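You operate a simulated robot arm through the tools that you are given. There is no shell and no other tool.

Carry out the task below with a simulated two-armed robot. There is one attempt and no reset: what you move stays moved.

JOB
Glue the white rosette on the bare block and leave it clamped in the blue press till set.
Fine: glue all over the block's top with the blue brush, brush back; leave the yellow brush; slide in, yellow knob down to the green band. Set down upright: squat brush with blue handle.

The check looks at the end state, three seconds after you hand in, the way a careful person would. Anything else that was tipped, shoved, dropped, spilled or broken makes it a failure.

ROBOT AND FRAMES
Two 7-joint arms with fingered hands on one trunk that stands fixed in place. Base frame: the origin is at the foot of the trunk, x ahead of it, y to its left, z up; the work surface is at about z = 950. Units: mm, degrees, N and s.
The left shoulder is at [30, 136, 1205], the right one opposite. Each reaches about 1253 mm from its shoulder. Payload 5 kg a hand.
The TCP of each hand is the grasp point between the finger pads, 42 mm short of the fingertips. In the tool frame z runs along the fingers and y along their closing line. The gripper opens to 208 mm; its body begins 119 mm behind the TCP. The gripper is a hand of 4 fingers: y runs from the thumb to the fingers, the wrist lies at [0, 0, -332] in the tool frame, and closing takes about 1.5 s.
Orientation is told as [roll, pitch, yaw] about the base's x, y, z axes, in that order, counted from this pose: with the fingers straight down and closing along the base's y, the tool's x points along the base's -x, its y along +y and its z along -z.

CONTROLS
- The arms move only by the tool send_rows. It takes "left_commands", "right_commands" or both (then of equal length, played together; a hand with none holds still); each is one flat list of numbers, 6 for each row, row after row: the turn, a rotation vector about the base's x, y, z in units of 4 degrees (1.0 is 4 degrees), then the shift along the base's x, y, z in units of 40 mm (1.0 is 40 mm). In form: [wx, wy, wz, dx, dy, dz, wx, wy, wz, dx, dy, dz, ...]. A call has 1 to 20 rows; each row shifts and turns the commanded pose from where the row before left it. "left_grip" and "right_grip" are, for a hand that has rows, the gripper command, from -1 (shut) to 1 (fully open), values between in proportion, set as the call begins (left out, the last holds). A call with a number of a shift or a turn outside -1 to 1 is refused whole. Each row takes 0.2 s and may step no farther than 50 mm and 8.6 degrees from the row before; otherwise, or with a gripper value out of range, the whole call is refused. A pose out of reach is approached as far as the arm can. The call stops where the force on the tool passes 40 N (or 10 N more than at its start, if that is more) or the arm is blocked; 0.2 s more then pass. The fingers move at their own pace (about 72 mm/s each) and stop on an object; they squeeze with about 29 N. The grip force told is the motor's: it shows also when the fingers shut on nothing. Time passes only in rows, and 0.2 s behind the last, so rows that do not move let the fingers close. It gives the time, the measured TCP pose, the force on the tool (base axes), the opening and the grip force at its end, in the units of the frame above (readings bear some noise), with the torque about the TCP (base axes, N m) and any sound that the robot's microphone picked up.
- Cameras (640 x 400 px; columns grow to the right, rows downward): "scene" is now at [58.6, -8, 1934.5]; the picture's right is [-0.09, -1.00, 0.00], its down [-0.69, 0.06, -0.72] and it looks along [0.72, -0.06, -0.69] (base axes); focal length 346 px, centre (320, 200). "left" rides on the left gripper at [-101, 0, -145] in its tool frame; the picture's right is [0.00, -1.00, 0.00], its down [0.82, 0.00, -0.57] and it looks along [0.57, 0.00, 0.82] (tool axes); focal length 261 px, centre (320, 200). "right" rides on the right gripper at [101, 0, -145] in its tool frame; the picture's right is [0.00, 1.00, 0.00], its down [-0.82, 0.00, -0.57] and it looks along [-0.57, 0.00, 0.82] (tool axes); focal length 261 px, centre (320, 200).
- camera(camera): a new picture of that camera. No time passes.
- slide_trunk(by): moves the trunk up (or, below 0, down) by that many mm; the arms and the scene camera ride with it, the base frame stays. It gives what a move gives, with no picture.
- curl_fingers(finger1, finger2, finger3, thumb_bend, hand): sets how far each is bent, from 0 (flat) to 100 (curled in); at 30 the hand is open as for a grip, at 70 the pads meet at the TCP. One left out holds its place. A second passes; each finger stops where it meets its share of the squeeze, and holds until it gets a number again. A gripper value or a shape takes the hand back. It gives what a move gives, with no picture; readings hold the bend of each and the force on the fingers (four entries, about 0 where the hand has none), thumb and palm.
- set_grasp(shape, hand): the hand has 4 fingers and takes this shape, open, in about a second: jaw (thumb against the fingers, like two jaws); tri (thumb and two fingers); tip (a fingertip pinch); poke (one finger out to press); point (the index stretched); flat (the hand flat); cup (the hand cupped); fist (a fist). The gripper value then closes the fingers along that shape, each until it touches; the sizes above hold for jaw. It gives what a move gives, with no picture.
- head_to(pan, tilt): turns the head with the scene camera to pan (to the left, within 143 degrees either way) and tilt (down, from -29 to 69), counted from straight ahead of the robot. It gives what a move gives.
- locate(camera, pixels): there is no depth. For up to 12 entries [column, row, z] of the newest picture of that camera ("zoom" is the newest enlarged one), the place [x, y] in the base frame at which the ray of that pixel passes the height z, good to about 2 mm, but the place of the scene camera against the robot may be out by one fixed shift of up to 12 mm in any direction. No time passes.
- enlarge(camera, box): a new picture of the part [left, top, right, bottom] of that camera's present view, enlarged. No time passes.
- job_done(): hands the job in; it is judged then, once.

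Leave the grippers open and the arms clear of the work at the hand-in unless told otherwise.

The tools are called as a command line: name --argument value ..., lists and objects as JSON in quotes. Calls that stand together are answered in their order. send_rows: Moves the arms, as the interface text tells. Its arguments: {"type":"object","properties":{"left_commands":{"type":"array"},"left_grip":{"type":"number"},"right_commands":{"type":"array"},"right_grip":{"type":"number"}},"required":[]} The other tools are called the same way: slide_trunk (by) moves the trunk up or down; set_grasp (shape, hand) gives the hand a shape; curl_fingers (finger1, finger2, finger3, thumb_bend, hand) moves the fingers one by one; head_to (pan, tilt) turns the head that bears the scene camera; camera (camera) takes a picture; locate (camera, pixels) gives the place at which the rays of pixels pass given heights; enlarge (camera, box) takes an enlarged picture of a part of a camera's view; job_done () hands the job in.

At the start:

```text
time: 0.0
left_position: [673.2, 171.9, 1381.9]
left_tcp_rot: [0.0, 0.0, 0.1]
left_contact_force: [0.5, -0.4, 0.2]
left_moment: [0.0, -0.01, 0.0]
left_grip_width: 207.8
left_grip_force: 0.0
left_shape: jaw
left_bend: [30.0, 30.0, 30.0, 30.0]
left_finger forces: [0.0, 0.1, 0.0, 0.1, 0.0, 0.0]
right_position: [621.0, -335.7, 1422.8]
right_tcp_rot: [0.0, -0.1, 0.0]
right_contact_force: [-0.6, -0.1, -0.6]
right_moment: [0.0, 0.02, -0.01]
right_grip_width: 207.7
right_grip_force: 0.0
right_shape: jaw
right_bend: [30.0, 30.0, 30.0, 30.0]
right_finger forces: [0.0, 0.0, 0.0, 0.0, 0.0, 0.0]
trunk travel left (down, up): [-225.0, 265.0]
head pan, tilt (commanded): [-4.9, 43.7]
```

scene: 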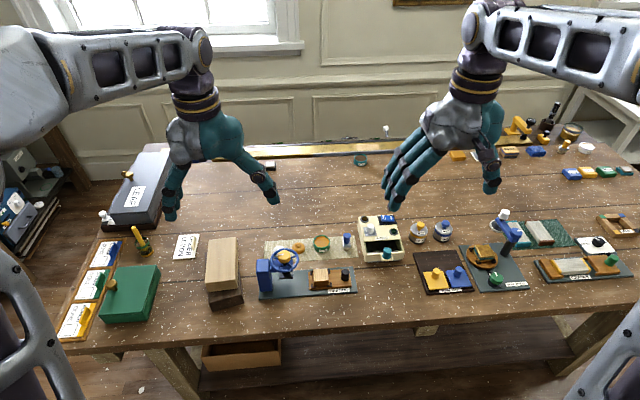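
right: 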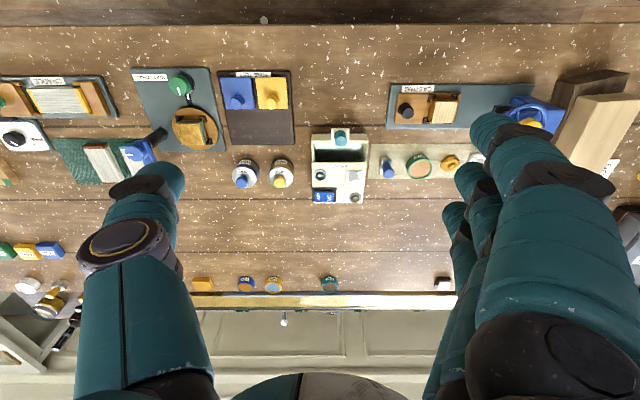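
left: 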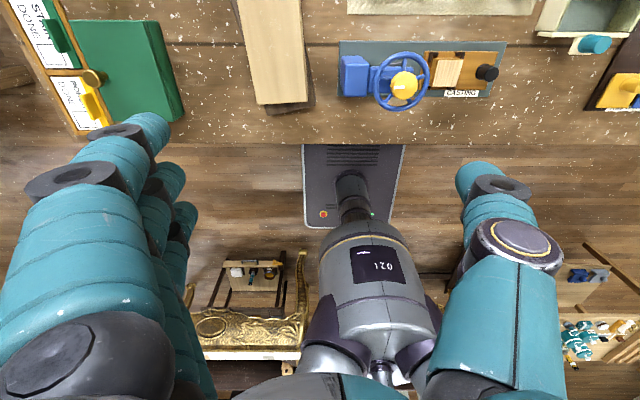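

I see a crowded bench. First I take enlarged views to find the press, the block, the rosette and the brushes.

enlarge --camera "scene" --box '[240, 200, 420, 312]'

enlarge --camera "scene" --box '[400, 200, 560, 300]'

enlarge --camera "scene" --box '[480, 90, 640, 290]'

enlarge --camera "scene" --box '[50, 200, 250, 345]'

```text
3.56 times, centred on (330, 256) of scene
```

zoom: 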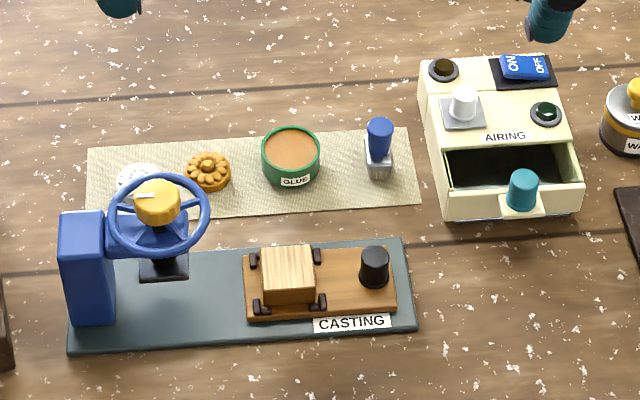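

```text
4.00 times, centred on (480, 250) of scene
```

zoom: 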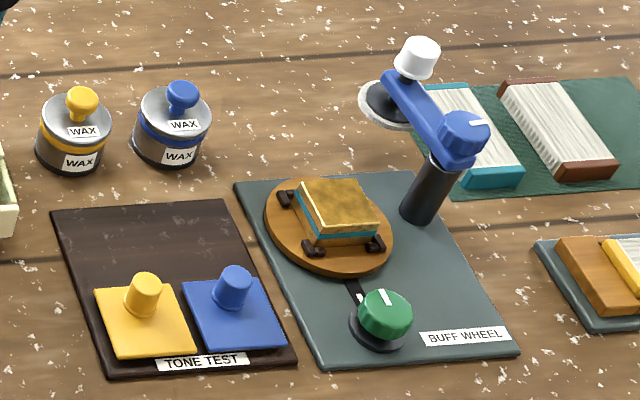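

```text
2.00 times, centred on (560, 190) of scene
```

zoom: 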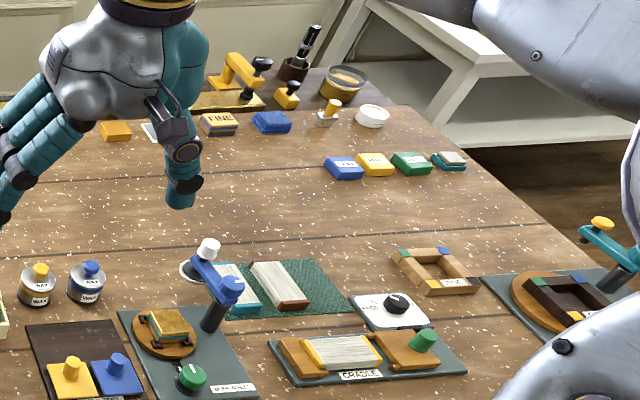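

```text
2.76 times, centred on (150, 272) of scene
```

zoom: 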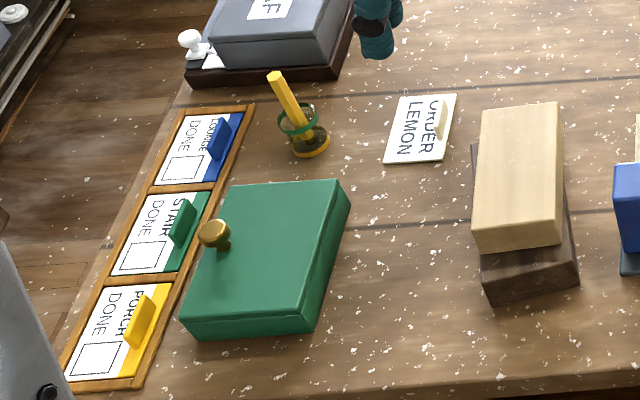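

The CASTING station at (308,275) seems to be the blue press, with a block on a sliding board; behind it a mat with white rosette, orange rosette, glue pot, and blue brush. I look closer.

enlarge --camera "scene" --box '[250, 230, 314, 304]'

enlarge --camera "scene" --box '[300, 230, 364, 304]'

enlarge --camera "left" --box '[330, 30, 510, 142]'

enlarge --camera "right" --box '[370, 70, 550, 190]'

```text
5.41 times, centred on (282, 267) of scene
```

zoom: 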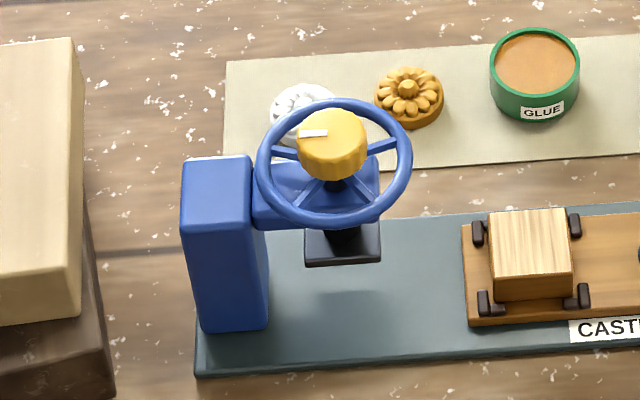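

```text
5.41 times, centred on (332, 267) of scene
```

zoom: 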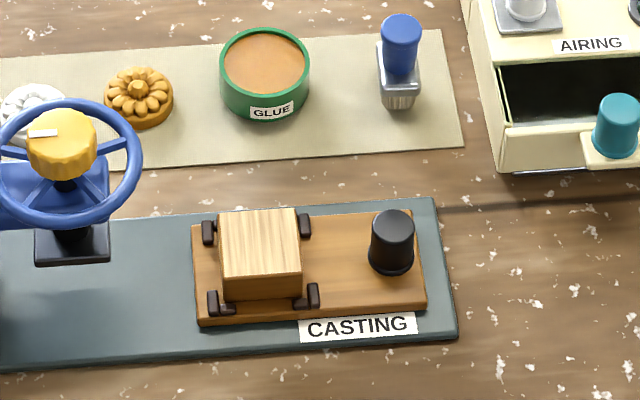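

```text
3.56 times, centred on (420, 86) of left
```

zoom: 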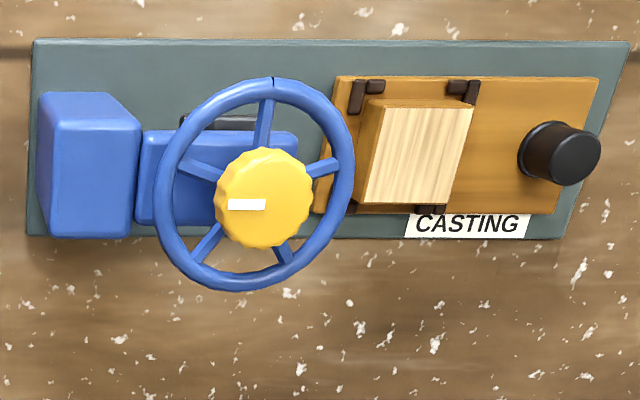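

```text
3.33 times, centred on (460, 130) of right
```

zoom: 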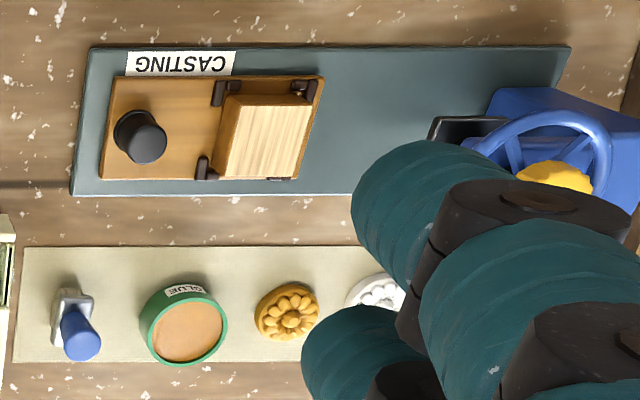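

The white rosette is at about (282,250) half hidden by the handwheel, orange one at (298,247), glue pot (321,242), blue brush (346,241). I fix places through the scene camera and the other cameras.

locate --camera "scene" --pixels '[[259.2, 298.7, 960], [356.7, 292.5, 960], [353, 266.7, 960], [321.5, 265, 1010], [335, 278, 975], [298.5, 248, 955], [278.5, 250, 955], [321.5, 242, 980], [346.3, 249, 955], [284, 255, 1080], [346, 235, 1010], [346, 275, 990]]'

locate --camera "right" --pixels '[[387.5, 168, 955], [418, 166, 955], [449, 162, 955], [480, 157, 955], [403, 112, 990], [441.5, 114, 990], [460, 102, 975], [386, 126, 955], [393, 86, 955], [535, 86, 955]]'

locate --camera "left" --pixels '[[340, 41, 955], [504, 40, 955], [495, 97, 955], [340, 95, 955], [403, 86, 1080], [446.7, 72, 1000], [487.5, 72, 1000]]'

```text
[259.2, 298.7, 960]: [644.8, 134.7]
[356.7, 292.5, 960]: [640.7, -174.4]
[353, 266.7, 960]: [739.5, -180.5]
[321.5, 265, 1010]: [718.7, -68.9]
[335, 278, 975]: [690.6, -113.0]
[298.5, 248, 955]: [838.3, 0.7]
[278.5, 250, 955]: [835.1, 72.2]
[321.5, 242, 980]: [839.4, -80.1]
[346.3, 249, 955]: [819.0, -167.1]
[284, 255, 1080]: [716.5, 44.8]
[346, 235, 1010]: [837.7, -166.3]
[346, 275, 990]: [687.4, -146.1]
```

```text
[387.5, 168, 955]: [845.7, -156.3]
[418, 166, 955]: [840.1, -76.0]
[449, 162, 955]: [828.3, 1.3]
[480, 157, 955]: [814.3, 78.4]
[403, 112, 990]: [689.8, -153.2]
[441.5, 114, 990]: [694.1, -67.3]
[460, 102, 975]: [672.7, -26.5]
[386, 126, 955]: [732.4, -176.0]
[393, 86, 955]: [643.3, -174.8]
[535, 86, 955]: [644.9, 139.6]
```

```text
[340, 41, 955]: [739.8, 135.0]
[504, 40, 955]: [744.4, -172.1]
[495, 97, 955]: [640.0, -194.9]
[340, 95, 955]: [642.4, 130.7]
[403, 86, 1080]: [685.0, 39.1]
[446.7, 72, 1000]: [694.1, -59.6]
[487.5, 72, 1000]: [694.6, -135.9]
```

Positions agree across cameras (plate x 643–740, y −175…137). I now want a low side view of the press to find the green band, so I swing the right hand to the right front of the press with its camera tilted up.

send_rows --right_commands '[0, -0.972, 0, -0.18, 0.597, -0.5, 0, -0.972, 0, -0.18, 0.597, -0.5, 0, -0.972, 0, -0.18, 0.597, -0.5, 0, -0.972, 0, -0.18, 0.597, -0.5, 0, -0.972, 0, -0.18, 0.597, -0.5, 0, -0.972, 0, -0.18, 0.597, -0.5, 0, -0.972, 0, -0.18, 0.597, -0.5, 0, -0.972, 0, -0.18, 0.597, -0.5, 0, -0.972, 0, -0.18, 0.597, -0.5]'

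send_rows --right_commands '[0, 0, 0.9615, 0, 0, -0.265, 0, 0, 0.9615, 0, 0, -0.265, 0, 0, 0.9615, 0, 0, -0.265, 0, 0, 0.9615, 0, 0, -0.265, 0, 0, 0.9615, 0, 0, -0.265, 0, 0, 0.9615, 0, 0, -0.265, 0, 0, 0.9615, 0, 0, -0.265, 0, 0, 0.9615, 0, 0, -0.265, 0, 0, 0.9615, 0, 0, -0.265, 0, 0, 0.9615, 0, 0, -0.265, 0, 0, 0.9615, 0, 0, -0.265, 0, 0, 0.9615, 0, 0, -0.265, 0, 0, 0.9615, 0, 0, -0.265]'

camera --camera "right"

camera --camera "scene"

```text
time: 2.0
left_position: [673.3, 174.2, 1381.3]
left_tcp_rot: [0.1, 0.0, 0.0]
left_contact_force: [-0.1, 1.1, -0.1]
left_moment: [-0.03, 0.05, 0.01]
left_grip_width: 207.7
left_grip_force: 0.1
left_shape: jaw
left_bend: [30.0, 30.0, 30.0, 30.0]
left_finger forces: [0.0, 0.0, 0.1, 0.1, 0.0, 0.0]
right_position: [554.6, -117.4, 1242.6]
right_tcp_rot: [0.1, -34.9, 0.1]
right_contact_force: [0.2, 1.0, 0.2]
right_moment: [-0.03, 0.04, -0.04]
right_grip_width: 207.9
right_grip_force: 0.1
right_shape: jaw
right_bend: [30.0, 30.0, 30.0, 30.0]
right_finger forces: [0.1, 0.1, 0.0, 0.1, 0.1, 0.1]
trunk travel left (down, up): [-225.0, 265.0]
head pan, tilt (commanded): [-4.9, 43.7]
```

```text
time: 4.8
left_position: [674.0, 172.6, 1382.5]
left_tcp_rot: [0.0, 0.0, 0.0]
left_contact_force: [0.7, -0.7, 0.3]
left_moment: [0.07, 0.03, -0.01]
left_grip_width: 207.7
left_grip_force: 0.0
left_shape: jaw
left_bend: [30.0, 30.0, 30.0, 30.0]
left_finger forces: [0.0, 0.1, 0.0, 0.0, 0.0, 0.0]
right_position: [556.2, -120.5, 1105.0]
right_tcp_rot: [0.2, -35.0, 49.9]
right_contact_force: [-0.7, -0.4, 0.2]
right_moment: [0.03, 0.08, 0.03]
right_grip_width: 207.7
right_grip_force: 0.2
right_shape: jaw
right_bend: [30.0, 30.0, 30.0, 30.0]
right_finger forces: [0.1, 0.0, 0.0, 0.1, 0.1, 0.1]
trunk travel left (down, up): [-225.0, 265.0]
head pan, tilt (commanded): [-4.9, 43.7]
```

```text
taken
```

right: 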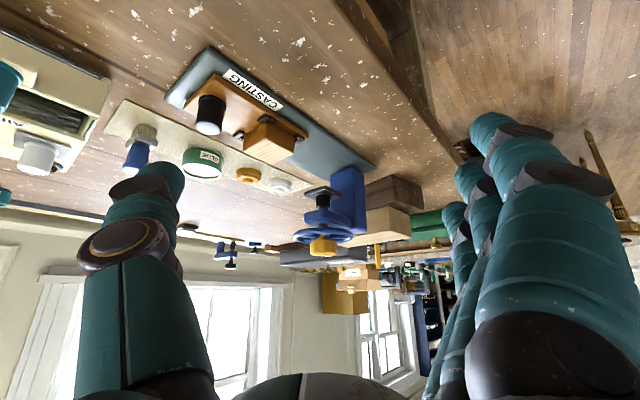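

```text
taken
```

scene: 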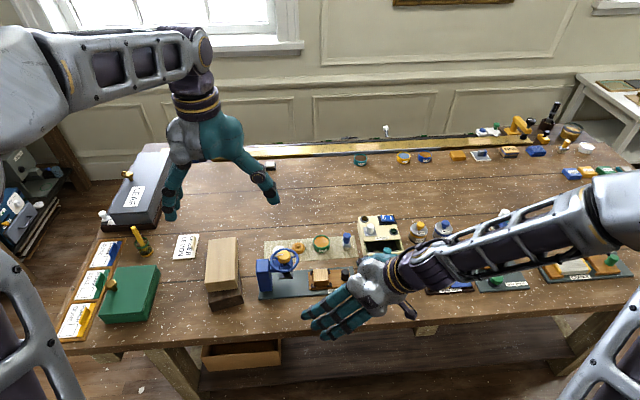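

The side view works (upside down). I enlarge the press, block and items.

enlarge --camera "right" --box '[285, 155, 381, 265]'

enlarge --camera "right" --box '[100, 50, 310, 200]'

```text
3.64 times, centred on (333, 210) of right
```

zoom: 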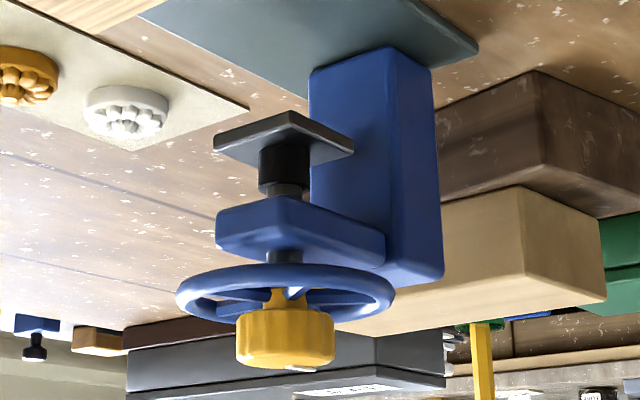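

```text
2.67 times, centred on (205, 125) of right
```

zoom: 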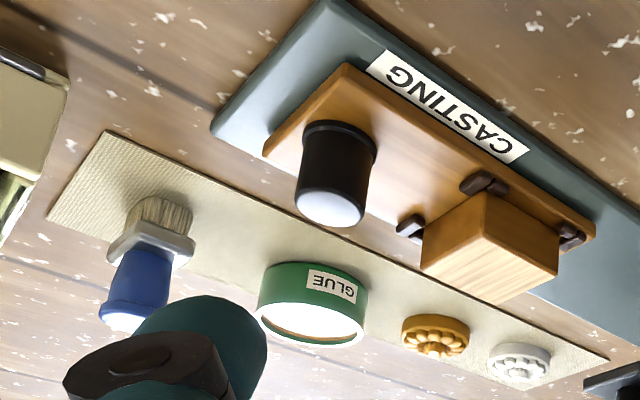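

No green band yet. I enlarge much more on the screw, the post and the knob.

enlarge --camera "right" --box '[300, 180, 360, 218]'

enlarge --camera "right" --box '[295, 215, 365, 260]'

enlarge --camera "scene" --box '[250, 240, 310, 278]'

enlarge --camera "left" --box '[360, 45, 440, 105]'

```text
10.53 times, centred on (330, 199) of right
```

zoom: 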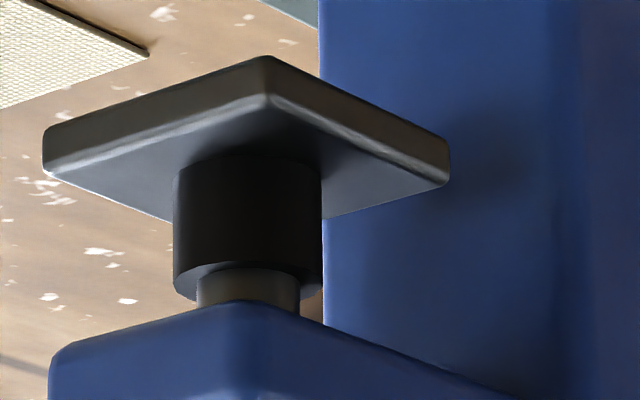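

```text
8.89 times, centred on (330, 238) of right
```

zoom: 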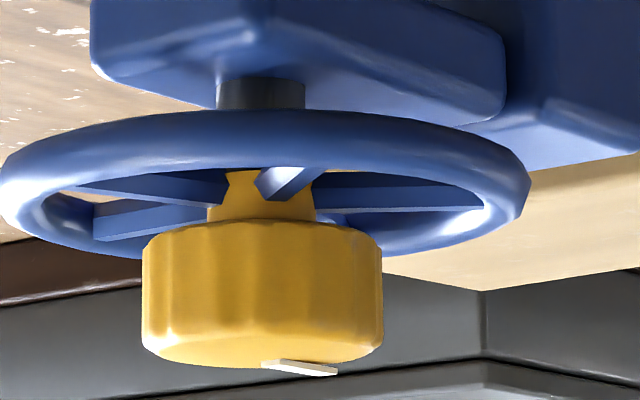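

```text
10.53 times, centred on (280, 259) of scene
```

zoom: 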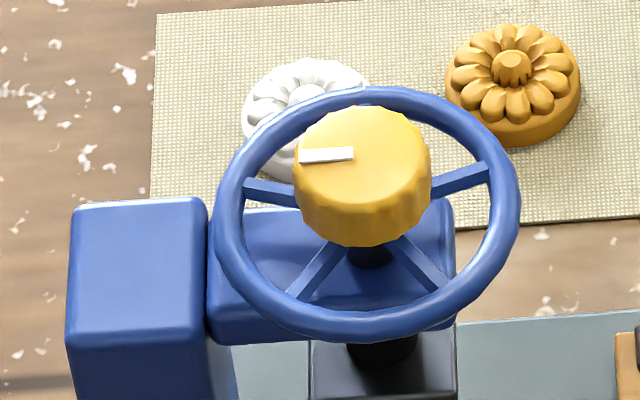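

```text
6.67 times, centred on (400, 75) of left
```

zoom: 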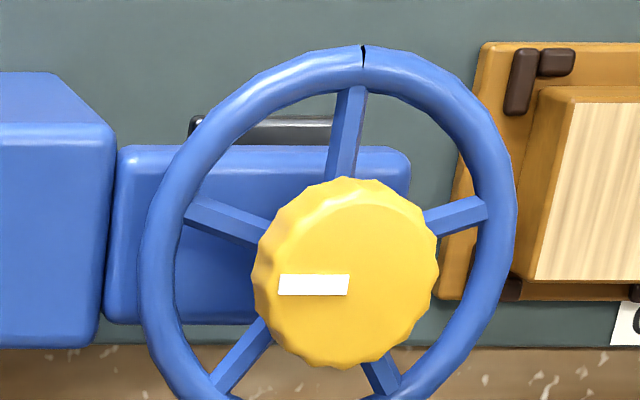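

The knob (yellow, white mark) sits on the wheel above a dark shaft; no green seen from here. I look at the press from the far left side with the left hand's camera.

send_rows --left_commands '[0, 0.972, 0, 0.461, 0.044, -0.25, 0, 0.972, 0, 0.461, 0.044, -0.25, 0, 0.972, 0, 0.461, 0.044, -0.25, 0, 0.972, 0, 0.461, 0.044, -0.25, 0, 0.972, 0, 0.461, 0.044, -0.25, 0, 0.972, 0, 0.461, 0.044, -0.25, 0, 0.972, 0, 0.461, 0.044, -0.25, 0, 0.972, 0, 0.461, 0.044, -0.25, 0, 0.972, 0, 0.461, 0.044, -0.25]'

send_rows --left_commands '[0, 0, 0.9375, 0, 0, -0.39, 0, 0, 0.9375, 0, 0, -0.39, 0, 0, 0.9375, 0, 0, -0.39, 0, 0, 0.9375, 0, 0, -0.39, 0, 0, 0.9375, 0, 0, -0.39, 0, 0, 0.9375, 0, 0, -0.39, 0, 0, 0.9375, 0, 0, -0.39, 0, 0, 0.9375, 0, 0, -0.39, 0, 0, 0.9375, 0, 0, -0.39, 0, 0, 0.9375, 0, 0, -0.39, 0, 0, 0.9375, 0, 0, -0.39, 0, 0, 0.9375, 0, 0, -0.39]'

camera --camera "left"

camera --camera "scene"

```text
time: 6.8
left_position: [743.2, 184.2, 1312.0]
left_tcp_rot: [0.1, 28.8, 0.1]
left_contact_force: [-0.2, -0.1, 0.6]
left_moment: [0.02, -0.07, -0.02]
left_grip_width: 208.2
left_grip_force: 0.0
left_shape: jaw
left_bend: [30.0, 30.0, 30.0, 30.0]
left_finger forces: [0.1, 0.1, 0.1, 0.0, 0.0, 0.0]
left hand out of reach, approached as far as the arm can: row 6, 7, 8, 9
right_position: [556.9, -121.6, 1104.8]
right_tcp_rot: [0.1, -35.1, 50.1]
right_contact_force: [0.1, -0.3, 0.7]
right_moment: [0.18, 0.02, 0.06]
right_grip_width: 208.0
right_grip_force: 0.1
right_shape: jaw
right_bend: [30.0, 30.0, 30.0, 30.0]
right_finger forces: [0.0, 0.0, 0.0, 0.0, 0.0, 0.1]
trunk travel left (down, up): [-225.0, 265.0]
head pan, tilt (commanded): [-4.9, 43.7]
```

```text
time: 9.4
left_position: [744.5, 185.2, 1123.3]
left_tcp_rot: [0.1, 29.2, 45.0]
left_contact_force: [0.2, -1.0, 0.6]
left_moment: [-0.03, 0.02, -0.01]
left_grip_width: 208.0
left_grip_force: 0.1
left_shape: jaw
left_bend: [30.0, 30.0, 30.0, 30.0]
left_finger forces: [0.0, 0.0, 0.0, 0.1, 0.1, 0.0]
right_position: [555.8, -119.4, 1105.5]
right_tcp_rot: [0.0, -35.0, 49.9]
right_contact_force: [-0.2, 0.0, -1.2]
right_moment: [-0.03, -0.01, -0.01]
right_grip_width: 207.7
right_grip_force: 0.2
right_shape: jaw
right_bend: [30.0, 30.0, 30.0, 30.0]
right_finger forces: [0.0, 0.1, 0.0, 0.0, 0.0, 0.0]
trunk travel left (down, up): [-225.0, 265.0]
head pan, tilt (commanded): [-4.9, 43.7]
```

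```text
taken
```

left: 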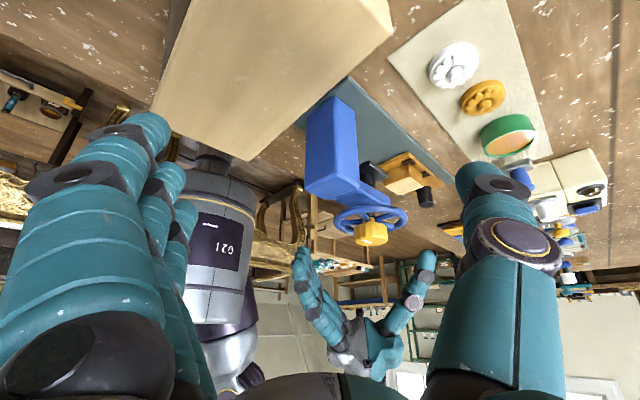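

```text
taken
```

scene: 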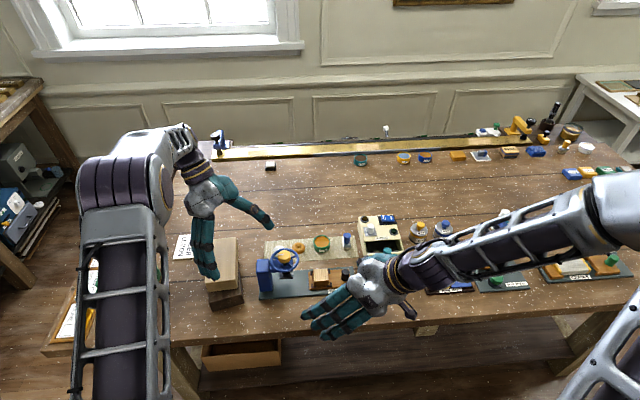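

The left camera now sees the press from behind-left at (350,190). I enlarge it.

enlarge --camera "left" --box '[295, 90, 455, 250]'

enlarge --camera "left" --box '[330, 190, 410, 250]'

enlarge --camera "left" --box '[420, 30, 550, 160]'

```text
2.50 times, centred on (375, 170) of left
```

zoom: 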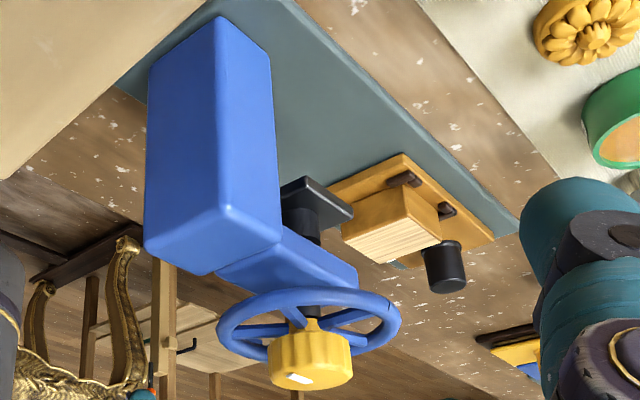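

```text
6.67 times, centred on (370, 220) of left
```

zoom: 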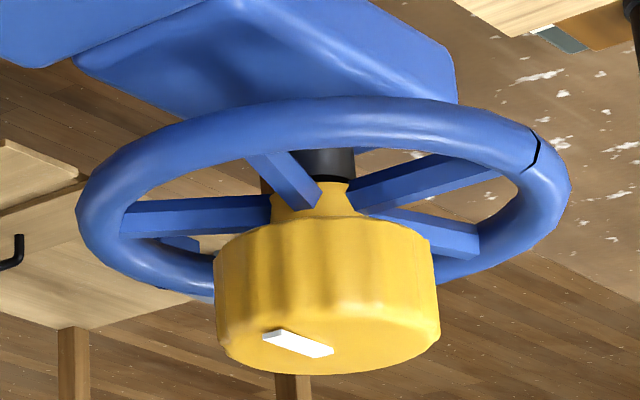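

```text
3.08 times, centred on (485, 95) of left
```

zoom: 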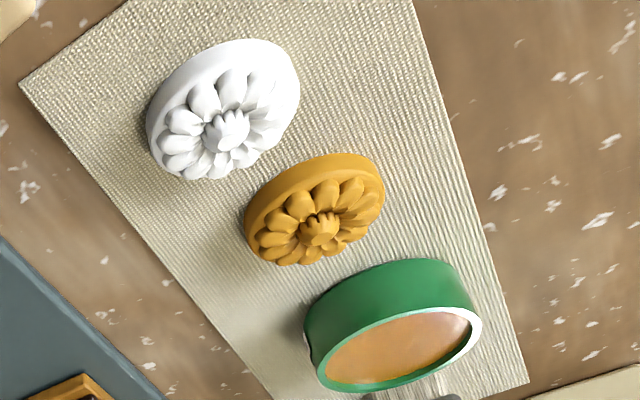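

I now measure the rosettes, glue pot in this enlarged left picture (white rosette bud (225,132), base outline centre (223,108)).

locate --camera "zoom" --pixels '[[225, 132, 970], [223, 108, 951], [318, 230, 970], [315, 208, 951], [147, 125, 955], [300, 90, 955], [390, 290, 951], [400, 350, 980], [325, 375, 980], [480, 315, 980]]'

enlarge --camera "right" --box '[160, 70, 320, 190]'

```text
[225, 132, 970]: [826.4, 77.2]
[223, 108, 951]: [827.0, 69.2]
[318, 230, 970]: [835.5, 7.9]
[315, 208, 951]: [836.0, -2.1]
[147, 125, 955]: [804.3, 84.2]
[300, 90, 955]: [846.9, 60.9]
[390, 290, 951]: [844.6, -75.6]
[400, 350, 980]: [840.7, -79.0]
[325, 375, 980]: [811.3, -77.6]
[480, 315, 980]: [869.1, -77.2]
```

```text
3.33 times, centred on (240, 130) of right
```

zoom: 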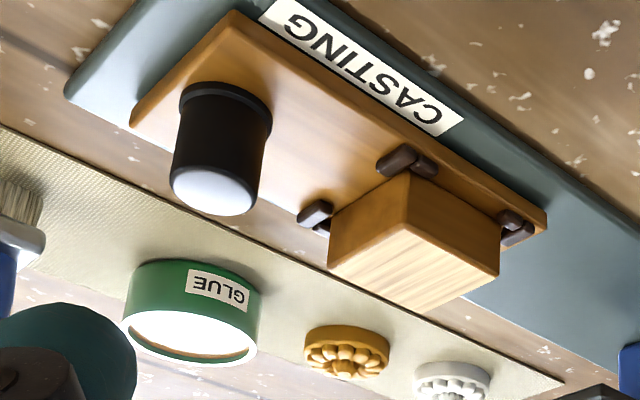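

I triangulate the block's top near-right corner, the sled and the black knob between the right and scene views.

locate --camera "right" --pixels '[[265.5, 143.5, 990], [265.5, 143.5, 1010], [265.5, 143.5, 1030], [267, 122, 970], [267, 122, 980], [206, 131, 1000], [206, 131, 1020], [209, 100, 970], [323, 250, 1080], [323, 250, 1100]]'

enlarge --camera "scene" --box '[300, 255, 364, 295]'

```text
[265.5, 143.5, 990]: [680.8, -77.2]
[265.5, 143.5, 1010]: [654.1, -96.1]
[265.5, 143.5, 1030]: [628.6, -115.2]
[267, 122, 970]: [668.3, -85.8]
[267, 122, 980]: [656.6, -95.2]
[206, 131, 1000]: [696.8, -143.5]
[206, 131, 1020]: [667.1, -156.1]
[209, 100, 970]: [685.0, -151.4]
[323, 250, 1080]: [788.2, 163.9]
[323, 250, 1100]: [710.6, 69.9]
```

```text
10.00 times, centred on (332, 275) of scene
```

zoom: 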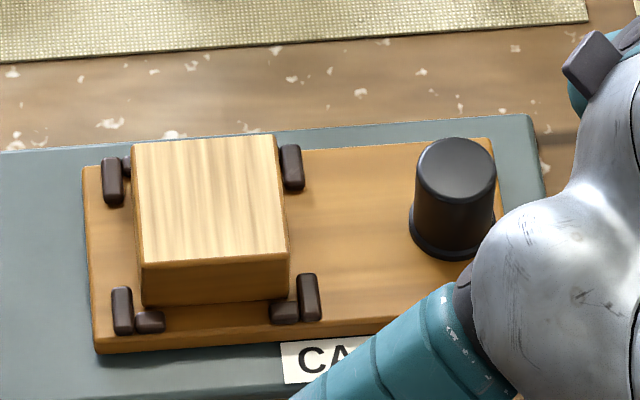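

I locate block top corners (132,145), (276,135), (289,256), (140,265), its bottom, and the black knob in this enlargement at candidate heights.

locate --camera "zoom" --pixels '[[132, 145, 1000], [276, 135, 1000], [289, 256, 1000], [140, 265, 1000], [289, 256, 1010], [289, 256, 990], [288, 297, 975], [143, 305, 975], [456, 165, 1005], [445, 235, 972], [85, 170, 970], [97, 350, 970]]'

```text
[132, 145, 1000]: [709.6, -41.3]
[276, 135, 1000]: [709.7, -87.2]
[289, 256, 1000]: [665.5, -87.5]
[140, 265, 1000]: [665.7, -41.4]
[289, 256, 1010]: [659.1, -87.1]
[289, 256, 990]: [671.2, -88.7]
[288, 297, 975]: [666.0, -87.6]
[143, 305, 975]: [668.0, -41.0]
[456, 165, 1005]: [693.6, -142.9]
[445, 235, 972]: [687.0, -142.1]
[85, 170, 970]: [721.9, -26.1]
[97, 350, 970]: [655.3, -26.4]
```

Block top is about z=1000, spanning x 666–710, y −87…−41; black knob at (690,−143). Now I look at the brush and glue pot closely.

enlarge --camera "right" --box '[105, 110, 185, 170]'

enlarge --camera "scene" --box '[305, 225, 369, 265]'

enlarge --camera "left" --box '[470, 100, 550, 200]'

```text
6.67 times, centred on (145, 140) of right
```

zoom: 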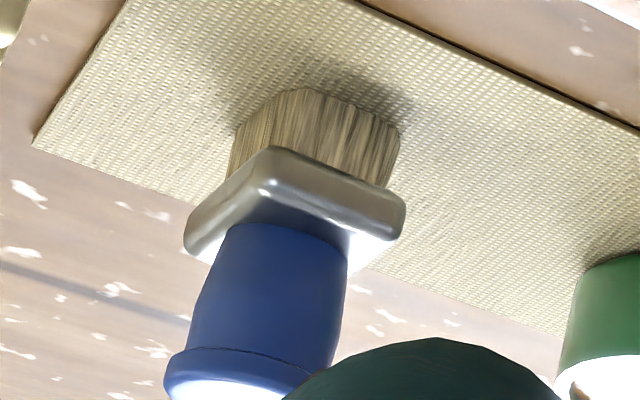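

```text
10.00 times, centred on (337, 245) of scene
```

zoom: 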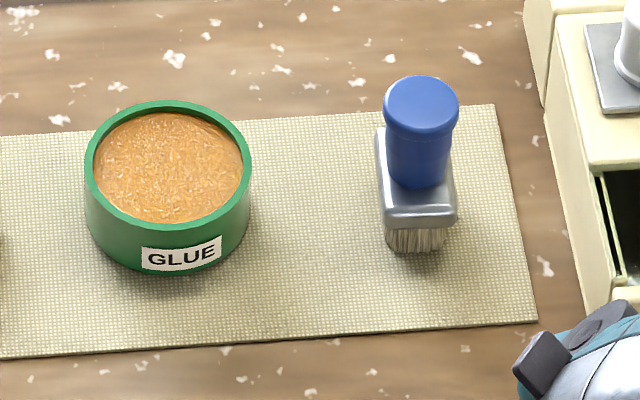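

```text
4.00 times, centred on (510, 150) of left
```

zoom: 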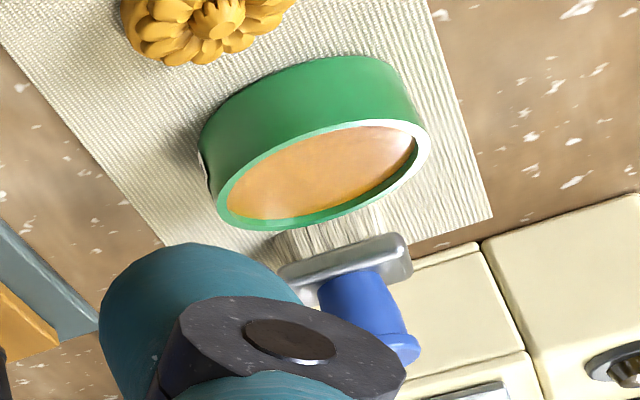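

I triangulate the top of the brush handle and the pot rim.

locate --camera "right" --pixels '[[133, 167.7, 1000], [133, 167.7, 1010], [133, 167.7, 1020], [138, 138.5, 975], [138, 138.5, 965], [204, 163, 975], [204, 163, 980], [204, 163, 985]]'

locate --camera "scene" --pixels '[[347.1, 235, 1000], [347.1, 235, 1010], [347.1, 235, 1020], [343.8, 249.7, 951], [349.6, 250, 951], [343, 247, 965], [350, 247, 965], [321.8, 241.5, 980], [321.8, 241.5, 985], [321.8, 252, 951], [313.5, 242, 980], [330, 242, 980]]'

```text
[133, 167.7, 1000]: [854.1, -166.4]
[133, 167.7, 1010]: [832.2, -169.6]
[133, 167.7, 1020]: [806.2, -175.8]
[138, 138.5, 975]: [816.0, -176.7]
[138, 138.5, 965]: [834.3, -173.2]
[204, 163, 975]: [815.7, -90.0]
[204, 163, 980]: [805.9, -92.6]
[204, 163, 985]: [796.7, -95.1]
```

```text
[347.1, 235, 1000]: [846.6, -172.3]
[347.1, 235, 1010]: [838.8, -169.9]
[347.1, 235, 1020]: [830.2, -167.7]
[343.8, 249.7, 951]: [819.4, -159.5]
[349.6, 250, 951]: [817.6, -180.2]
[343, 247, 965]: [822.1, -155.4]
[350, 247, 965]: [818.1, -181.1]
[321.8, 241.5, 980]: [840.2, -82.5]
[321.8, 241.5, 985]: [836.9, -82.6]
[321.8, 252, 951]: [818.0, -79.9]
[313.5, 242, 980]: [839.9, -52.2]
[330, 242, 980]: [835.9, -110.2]
```

Brush: handle axis about (839,−170), top z≈1007, ferrule below z≈975. I try the fingertip shape of the right hand in free air and look at it.

set_grasp --hand "right" --shape "tip"

camera --camera "right"

enlarge --camera "scene" --box '[280, 230, 440, 350]'

```text
time: 10.3
left_position: [743.9, 187.5, 1123.8]
left_tcp_rot: [0.1, 29.2, 45.0]
left_contact_force: [0.3, -0.6, -1.2]
left_moment: [-0.04, 0.0, 0.03]
left_grip_width: 208.1
left_grip_force: 0.1
left_shape: jaw
left_bend: [30.0, 30.0, 30.0, 30.0]
left_finger forces: [0.1, 0.0, 0.0, 0.0, 0.0, 0.1]
right_position: [556.6, -120.3, 1106.4]
right_tcp_rot: [-0.1, -35.1, 50.0]
right_contact_force: [-0.5, 0.1, 0.4]
right_moment: [0.0, 0.01, -0.01]
right_grip_width: 208.0
right_grip_force: 0.1
right_shape: tip
right_bend: [6.0, 30.0, 6.0, 30.0]
right_finger forces: [0.1, 0.0, 0.1, 0.0, 0.0, 0.0]
trunk travel left (down, up): [-225.0, 265.0]
head pan, tilt (commanded): [-4.9, 43.7]
```

```text
taken
```

right: 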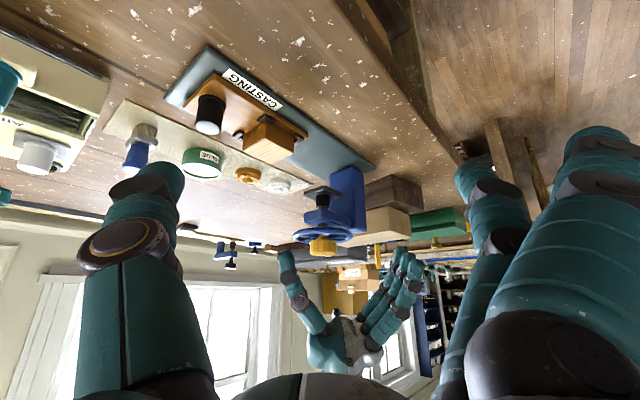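

```text
3.33 times, centred on (360, 290) of scene
```

zoom: 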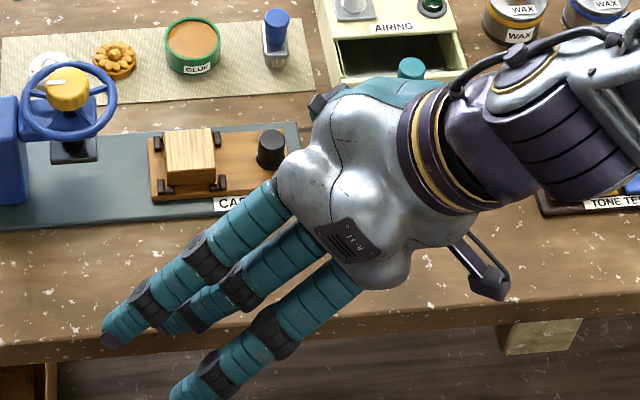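

In "tip" two fingers stay stretched out, which is bulky. I go back to jaw, bring the right hand upright with yaw 90° over the brush at height (839,−170,1150), and compare closures there.

set_grasp --hand "right" --shape "jaw"

send_rows --right_commands '[-0.745, 0.625, 0, 0, 0, 0.25, -0.745, 0.625, 0, 0, 0, 0.25, -0.745, 0.625, 0, 0, 0, 0.25, -0.745, 0.625, 0, 0, 0, 0.25, -0.745, 0.625, 0, 0, 0, 0.25, -0.745, 0.625, 0, 0, 0, 0, -0.745, 0.625, 0, 0, 0, 0, -0.745, 0.625, 0, 0, 0, 0, -0.745, 0.625, 0, 0, 0, 0]'

send_rows --right_commands '[0, 0, 1, 0.707, -0.125, 0, 0, 0, 1, 0.707, -0.125, 0, 0, 0, 1, 0.707, -0.125, 0, 0, 0, 1, 0.707, -0.125, 0, 0, 0, 1, 0.707, -0.125, 0, 0, 0, 1, 0.707, -0.125, 0, 0, 0, 1, 0.707, -0.125, 0, 0, 0, 1, 0.707, -0.125, 0, 0, 0, 1, 0.707, -0.125, 0, 0, 0, 1, 0.707, -0.125, 0]'

camera --camera "right"

camera --camera "left"

camera --camera "scene"

```text
time: 11.2
left_position: [743.2, 185.3, 1124.7]
left_tcp_rot: [0.1, 29.1, 45.0]
left_contact_force: [0.6, -0.7, 0.3]
left_moment: [0.0, 0.03, -0.01]
left_grip_width: 208.0
left_grip_force: 0.0
left_shape: jaw
left_bend: [30.0, 30.0, 30.0, 30.0]
left_finger forces: [0.0, 0.0, 0.0, 0.1, 0.0, 0.0]
right_position: [556.7, -120.0, 1105.5]
right_tcp_rot: [0.0, -35.0, 50.0]
right_contact_force: [-0.2, -0.1, 0.5]
right_moment: [0.0, 0.0, 0.02]
right_grip_width: 208.0
right_grip_force: 0.0
right_shape: jaw
right_bend: [30.0, 30.0, 30.0, 30.0]
right_finger forces: [0.0, 0.0, 0.0, 0.0, 0.0, 0.0]
trunk travel left (down, up): [-225.0, 265.0]
head pan, tilt (commanded): [-4.9, 43.7]
```

```text
time: 13.2
left_position: [746.1, 186.0, 1121.7]
left_tcp_rot: [0.1, 29.2, 45.0]
left_contact_force: [0.8, 0.6, -0.9]
left_moment: [-0.09, 0.08, -0.01]
left_grip_width: 207.9
left_grip_force: 0.0
left_shape: jaw
left_bend: [30.0, 30.0, 30.0, 30.0]
left_finger forces: [0.0, 0.0, 0.1, 0.0, 0.1, 0.0]
right_position: [557.5, -121.5, 1155.7]
right_tcp_rot: [0.1, 0.1, 50.0]
right_contact_force: [0.3, -0.5, 0.5]
right_moment: [0.0, 0.05, -0.01]
right_grip_width: 207.9
right_grip_force: 0.1
right_shape: jaw
right_bend: [30.0, 30.0, 30.0, 30.0]
right_finger forces: [0.1, 0.0, 0.0, 0.0, 0.0, 0.0]
trunk travel left (down, up): [-225.0, 265.0]
head pan, tilt (commanded): [-4.9, 43.7]
```

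```text
time: 15.4
left_position: [745.8, 184.7, 1122.4]
left_tcp_rot: [0.1, 29.2, 44.9]
left_contact_force: [0.9, -0.3, -1.3]
left_moment: [0.02, 0.11, -0.07]
left_grip_width: 208.0
left_grip_force: 0.1
left_shape: jaw
left_bend: [30.0, 30.0, 30.0, 30.0]
left_finger forces: [0.1, 0.0, 0.0, 0.0, 0.0, 0.1]
right_position: [841.3, -167.2, 1154.7]
right_tcp_rot: [0.2, 0.1, 90.1]
right_contact_force: [0.6, 0.9, -1.1]
right_moment: [0.04, 0.13, 0.04]
right_grip_width: 207.9
right_grip_force: 0.0
right_shape: jaw
right_bend: [30.0, 30.0, 30.0, 30.0]
right_finger forces: [0.1, 0.0, 0.0, 0.0, 0.0, 0.0]
trunk travel left (down, up): [-225.0, 265.0]
head pan, tilt (commanded): [-4.9, 43.7]
```

```text
taken
```

right: 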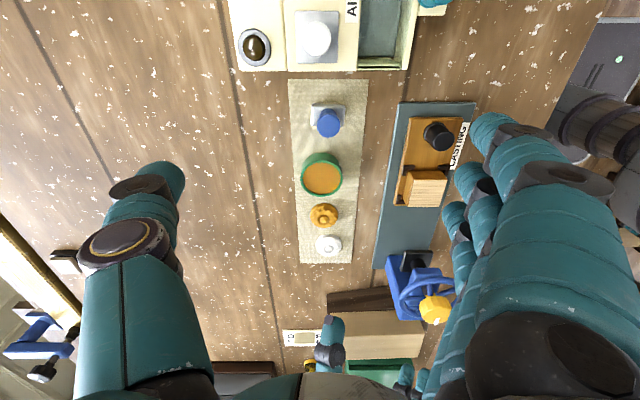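

```text
taken
```

left: 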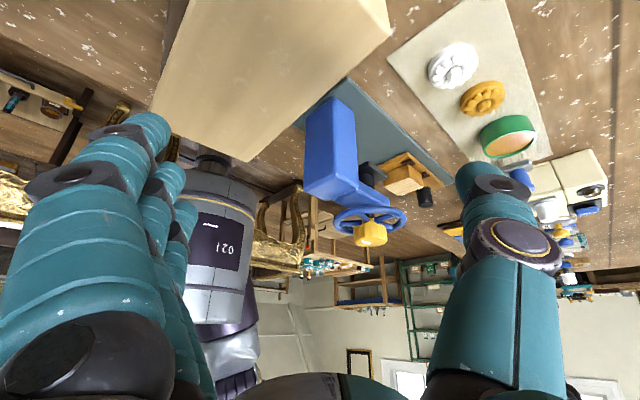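

```text
taken
```

scene: 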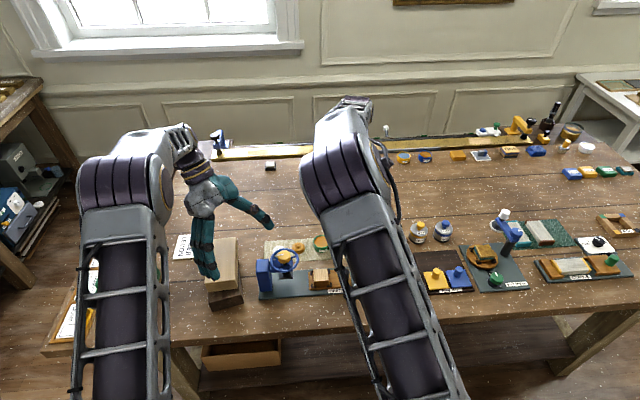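

The right camera now looks straight along the mat: brush (327,120), pot (322,175), orange (325,213), white rosette (328,243). I close the right hand to about 60 mm in air and look at the finger geometry.

send_rows --right_commands '[0, 0, 0, 0, 0, 0, 0, 0, 0, 0, 0, 0, 0, 0, 0, 0, 0, 0, 0, 0, 0, 0, 0, 0, 0, 0, 0, 0, 0, 0, 0, 0, 0, 0, 0, 0]' --right_grip -0.42

camera --camera "right"

camera --camera "left"

```text
time: 16.8
left_position: [744.6, 185.3, 1123.4]
left_tcp_rot: [-0.1, 29.2, 45.0]
left_contact_force: [-0.2, 0.0, -0.3]
left_moment: [0.03, 0.03, 0.03]
left_grip_width: 207.9
left_grip_force: 0.0
left_shape: jaw
left_bend: [30.0, 30.0, 30.0, 30.0]
left_finger forces: [0.0, 0.0, 0.0, 0.0, 0.0, 0.0]
right_position: [839.9, -167.0, 1155.1]
right_tcp_rot: [0.0, 0.0, 90.0]
right_contact_force: [0.7, -0.2, 0.1]
right_moment: [-0.02, 0.02, -0.04]
right_grip_width: 60.9
right_grip_force: 0.1
right_shape: jaw
right_bend: [73.0, 73.0, 73.0, 70.0]
right_finger forces: [0.0, 0.0, 0.0, 0.0, 0.0, 0.0]
trunk travel left (down, up): [-225.0, 265.0]
head pan, tilt (commanded): [-4.9, 43.7]
```

```text
taken
```

right: 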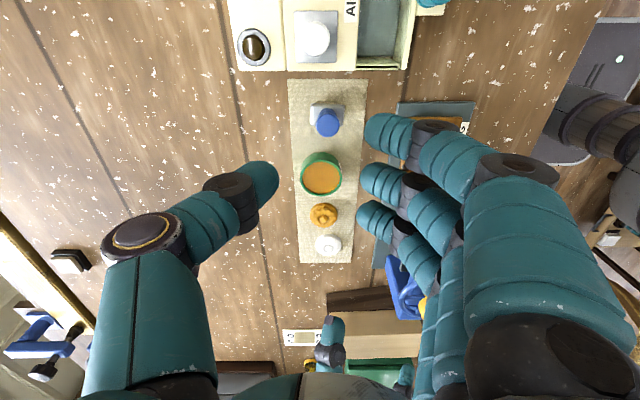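

```text
taken
```

left: 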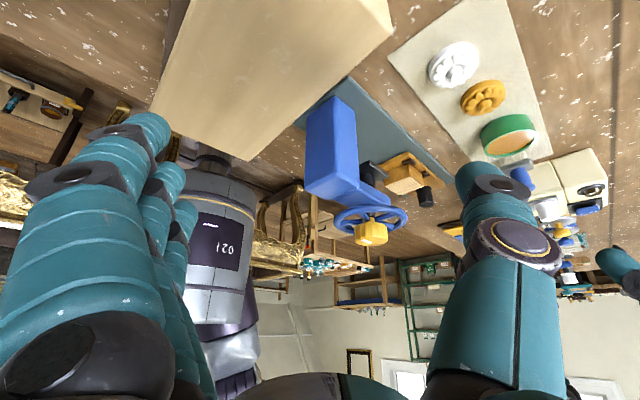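

At 60 mm the fingertips curl inward (thumb tip (270,180), finger tips (370,130–215)). I close to 26 mm to see the shape at the brush-handle width.

send_rows --right_commands '[0, 0, 0, 0, 0, 0, 0, 0, 0, 0, 0, 0, 0, 0, 0, 0, 0, 0, 0, 0, 0, 0, 0, 0]' --right_grip -0.75

camera --camera "right"

head_to --pan -12 --tilt 44

camera --camera "scene"

```text
time: 17.8
left_position: [743.8, 186.5, 1122.8]
left_tcp_rot: [0.0, 29.2, 45.1]
left_contact_force: [0.2, 0.2, 0.3]
left_moment: [0.01, -0.01, 0.02]
left_grip_width: 207.8
left_grip_force: 0.0
left_shape: jaw
left_bend: [30.0, 30.0, 30.0, 30.0]
left_finger forces: [0.0, 0.1, 0.1, 0.0, 0.0, 0.0]
right_position: [840.0, -167.8, 1155.2]
right_tcp_rot: [0.0, 0.0, 90.1]
right_contact_force: [-0.8, -0.1, -0.1]
right_moment: [0.01, 0.0, 0.02]
right_grip_width: 26.5
right_grip_force: 0.0
right_shape: jaw
right_bend: [72.0, 72.0, 72.0, 70.0]
right_finger forces: [0.1, 0.0, 0.0, 0.0, 0.1, 0.0]
trunk travel left (down, up): [-225.0, 265.0]
head pan, tilt (commanded): [-4.9, 43.7]
```

```text
taken
```

right: 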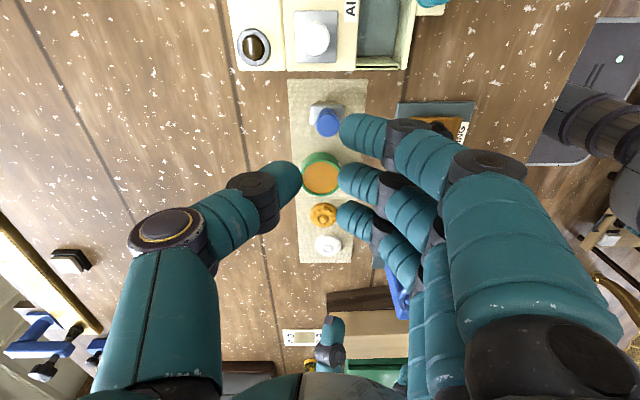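

```text
time: 18.5
left_position: [743.8, 185.7, 1123.9]
left_tcp_rot: [0.0, 29.2, 45.1]
left_contact_force: [0.7, -0.7, 0.9]
left_moment: [0.02, -0.01, 0.01]
left_grip_width: 207.9
left_grip_force: 0.0
left_shape: jaw
left_bend: [30.0, 30.0, 30.0, 30.0]
left_finger forces: [0.0, 0.1, 0.1, 0.0, 0.0, 0.0]
right_position: [839.2, -168.3, 1155.9]
right_tcp_rot: [0.0, 0.0, 89.9]
right_contact_force: [0.1, 0.6, -0.7]
right_moment: [-0.02, -0.03, -0.01]
right_grip_width: 26.7
right_grip_force: 0.1
right_shape: jaw
right_bend: [72.0, 72.0, 72.0, 70.0]
right_finger forces: [0.1, 0.0, 0.0, 0.1, 0.1, 0.1]
trunk travel left (down, up): [-225.0, 265.0]
head pan, tilt (commanded): [-12.0, 44.0]
```

```text
taken
```

scene: 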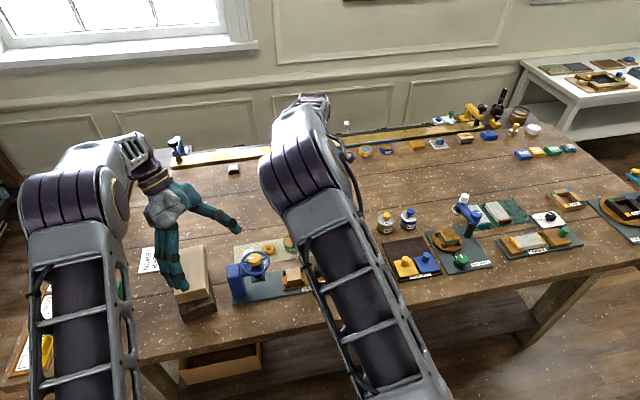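

I move the left hand so its camera looks along −y at the right hand, to see the fingertip height from the side.

send_rows --left_commands '[0, 0, 0.9375, 0.117, -0.158, 0, 0, 0, 0.9375, 0.117, -0.158, 0, 0, 0, 0.9375, 0.117, -0.158, 0, 0, 0, 0.9375, 0.117, -0.158, 0, 0, 0, 0.9375, 0.117, -0.158, 0, 0, 0, 0.9375, 0.117, -0.158, 0, 0, 0, 0.9375, 0.117, -0.158, 0, 0, 0, 0.9375, 0.117, -0.158, 0, 0, 0, 0.9375, 0.117, -0.158, 0, 0, 0, 0.9375, 0.117, -0.158, 0, 0, 0, 0.9375, 0.117, -0.158, 0, 0, 0, 0.9375, 0.117, -0.158, 0]'

camera --camera "left"

```text
time: 21.1
left_position: [799.8, 115.1, 1122.3]
left_tcp_rot: [0.0, 29.1, 90.1]
left_contact_force: [-0.8, 14.6, -0.4]
left_moment: [0.12, 0.05, -1.71]
left_grip_width: 207.9
left_grip_force: 0.1
left_shape: jaw
left_bend: [30.0, 30.0, 27.0, 30.0]
left_finger forces: [0.4, 0.0, 11.9, 0.1, 0.1, 0.0]
right_position: [839.7, -165.2, 1156.2]
right_tcp_rot: [0.0, 0.1, 90.1]
right_contact_force: [-0.5, -0.3, -0.2]
right_moment: [-0.08, 0.0, -0.01]
right_grip_width: 26.4
right_grip_force: 0.0
right_shape: jaw
right_bend: [72.0, 72.0, 72.0, 70.0]
right_finger forces: [0.0, 0.0, 0.1, 0.0, 0.0, 0.1]
trunk travel left (down, up): [-225.0, 265.0]
head pan, tilt (commanded): [-12.0, 44.0]
```

```text
taken
```

left: 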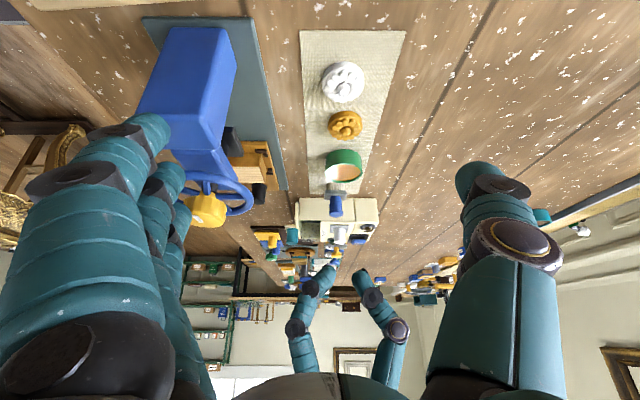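

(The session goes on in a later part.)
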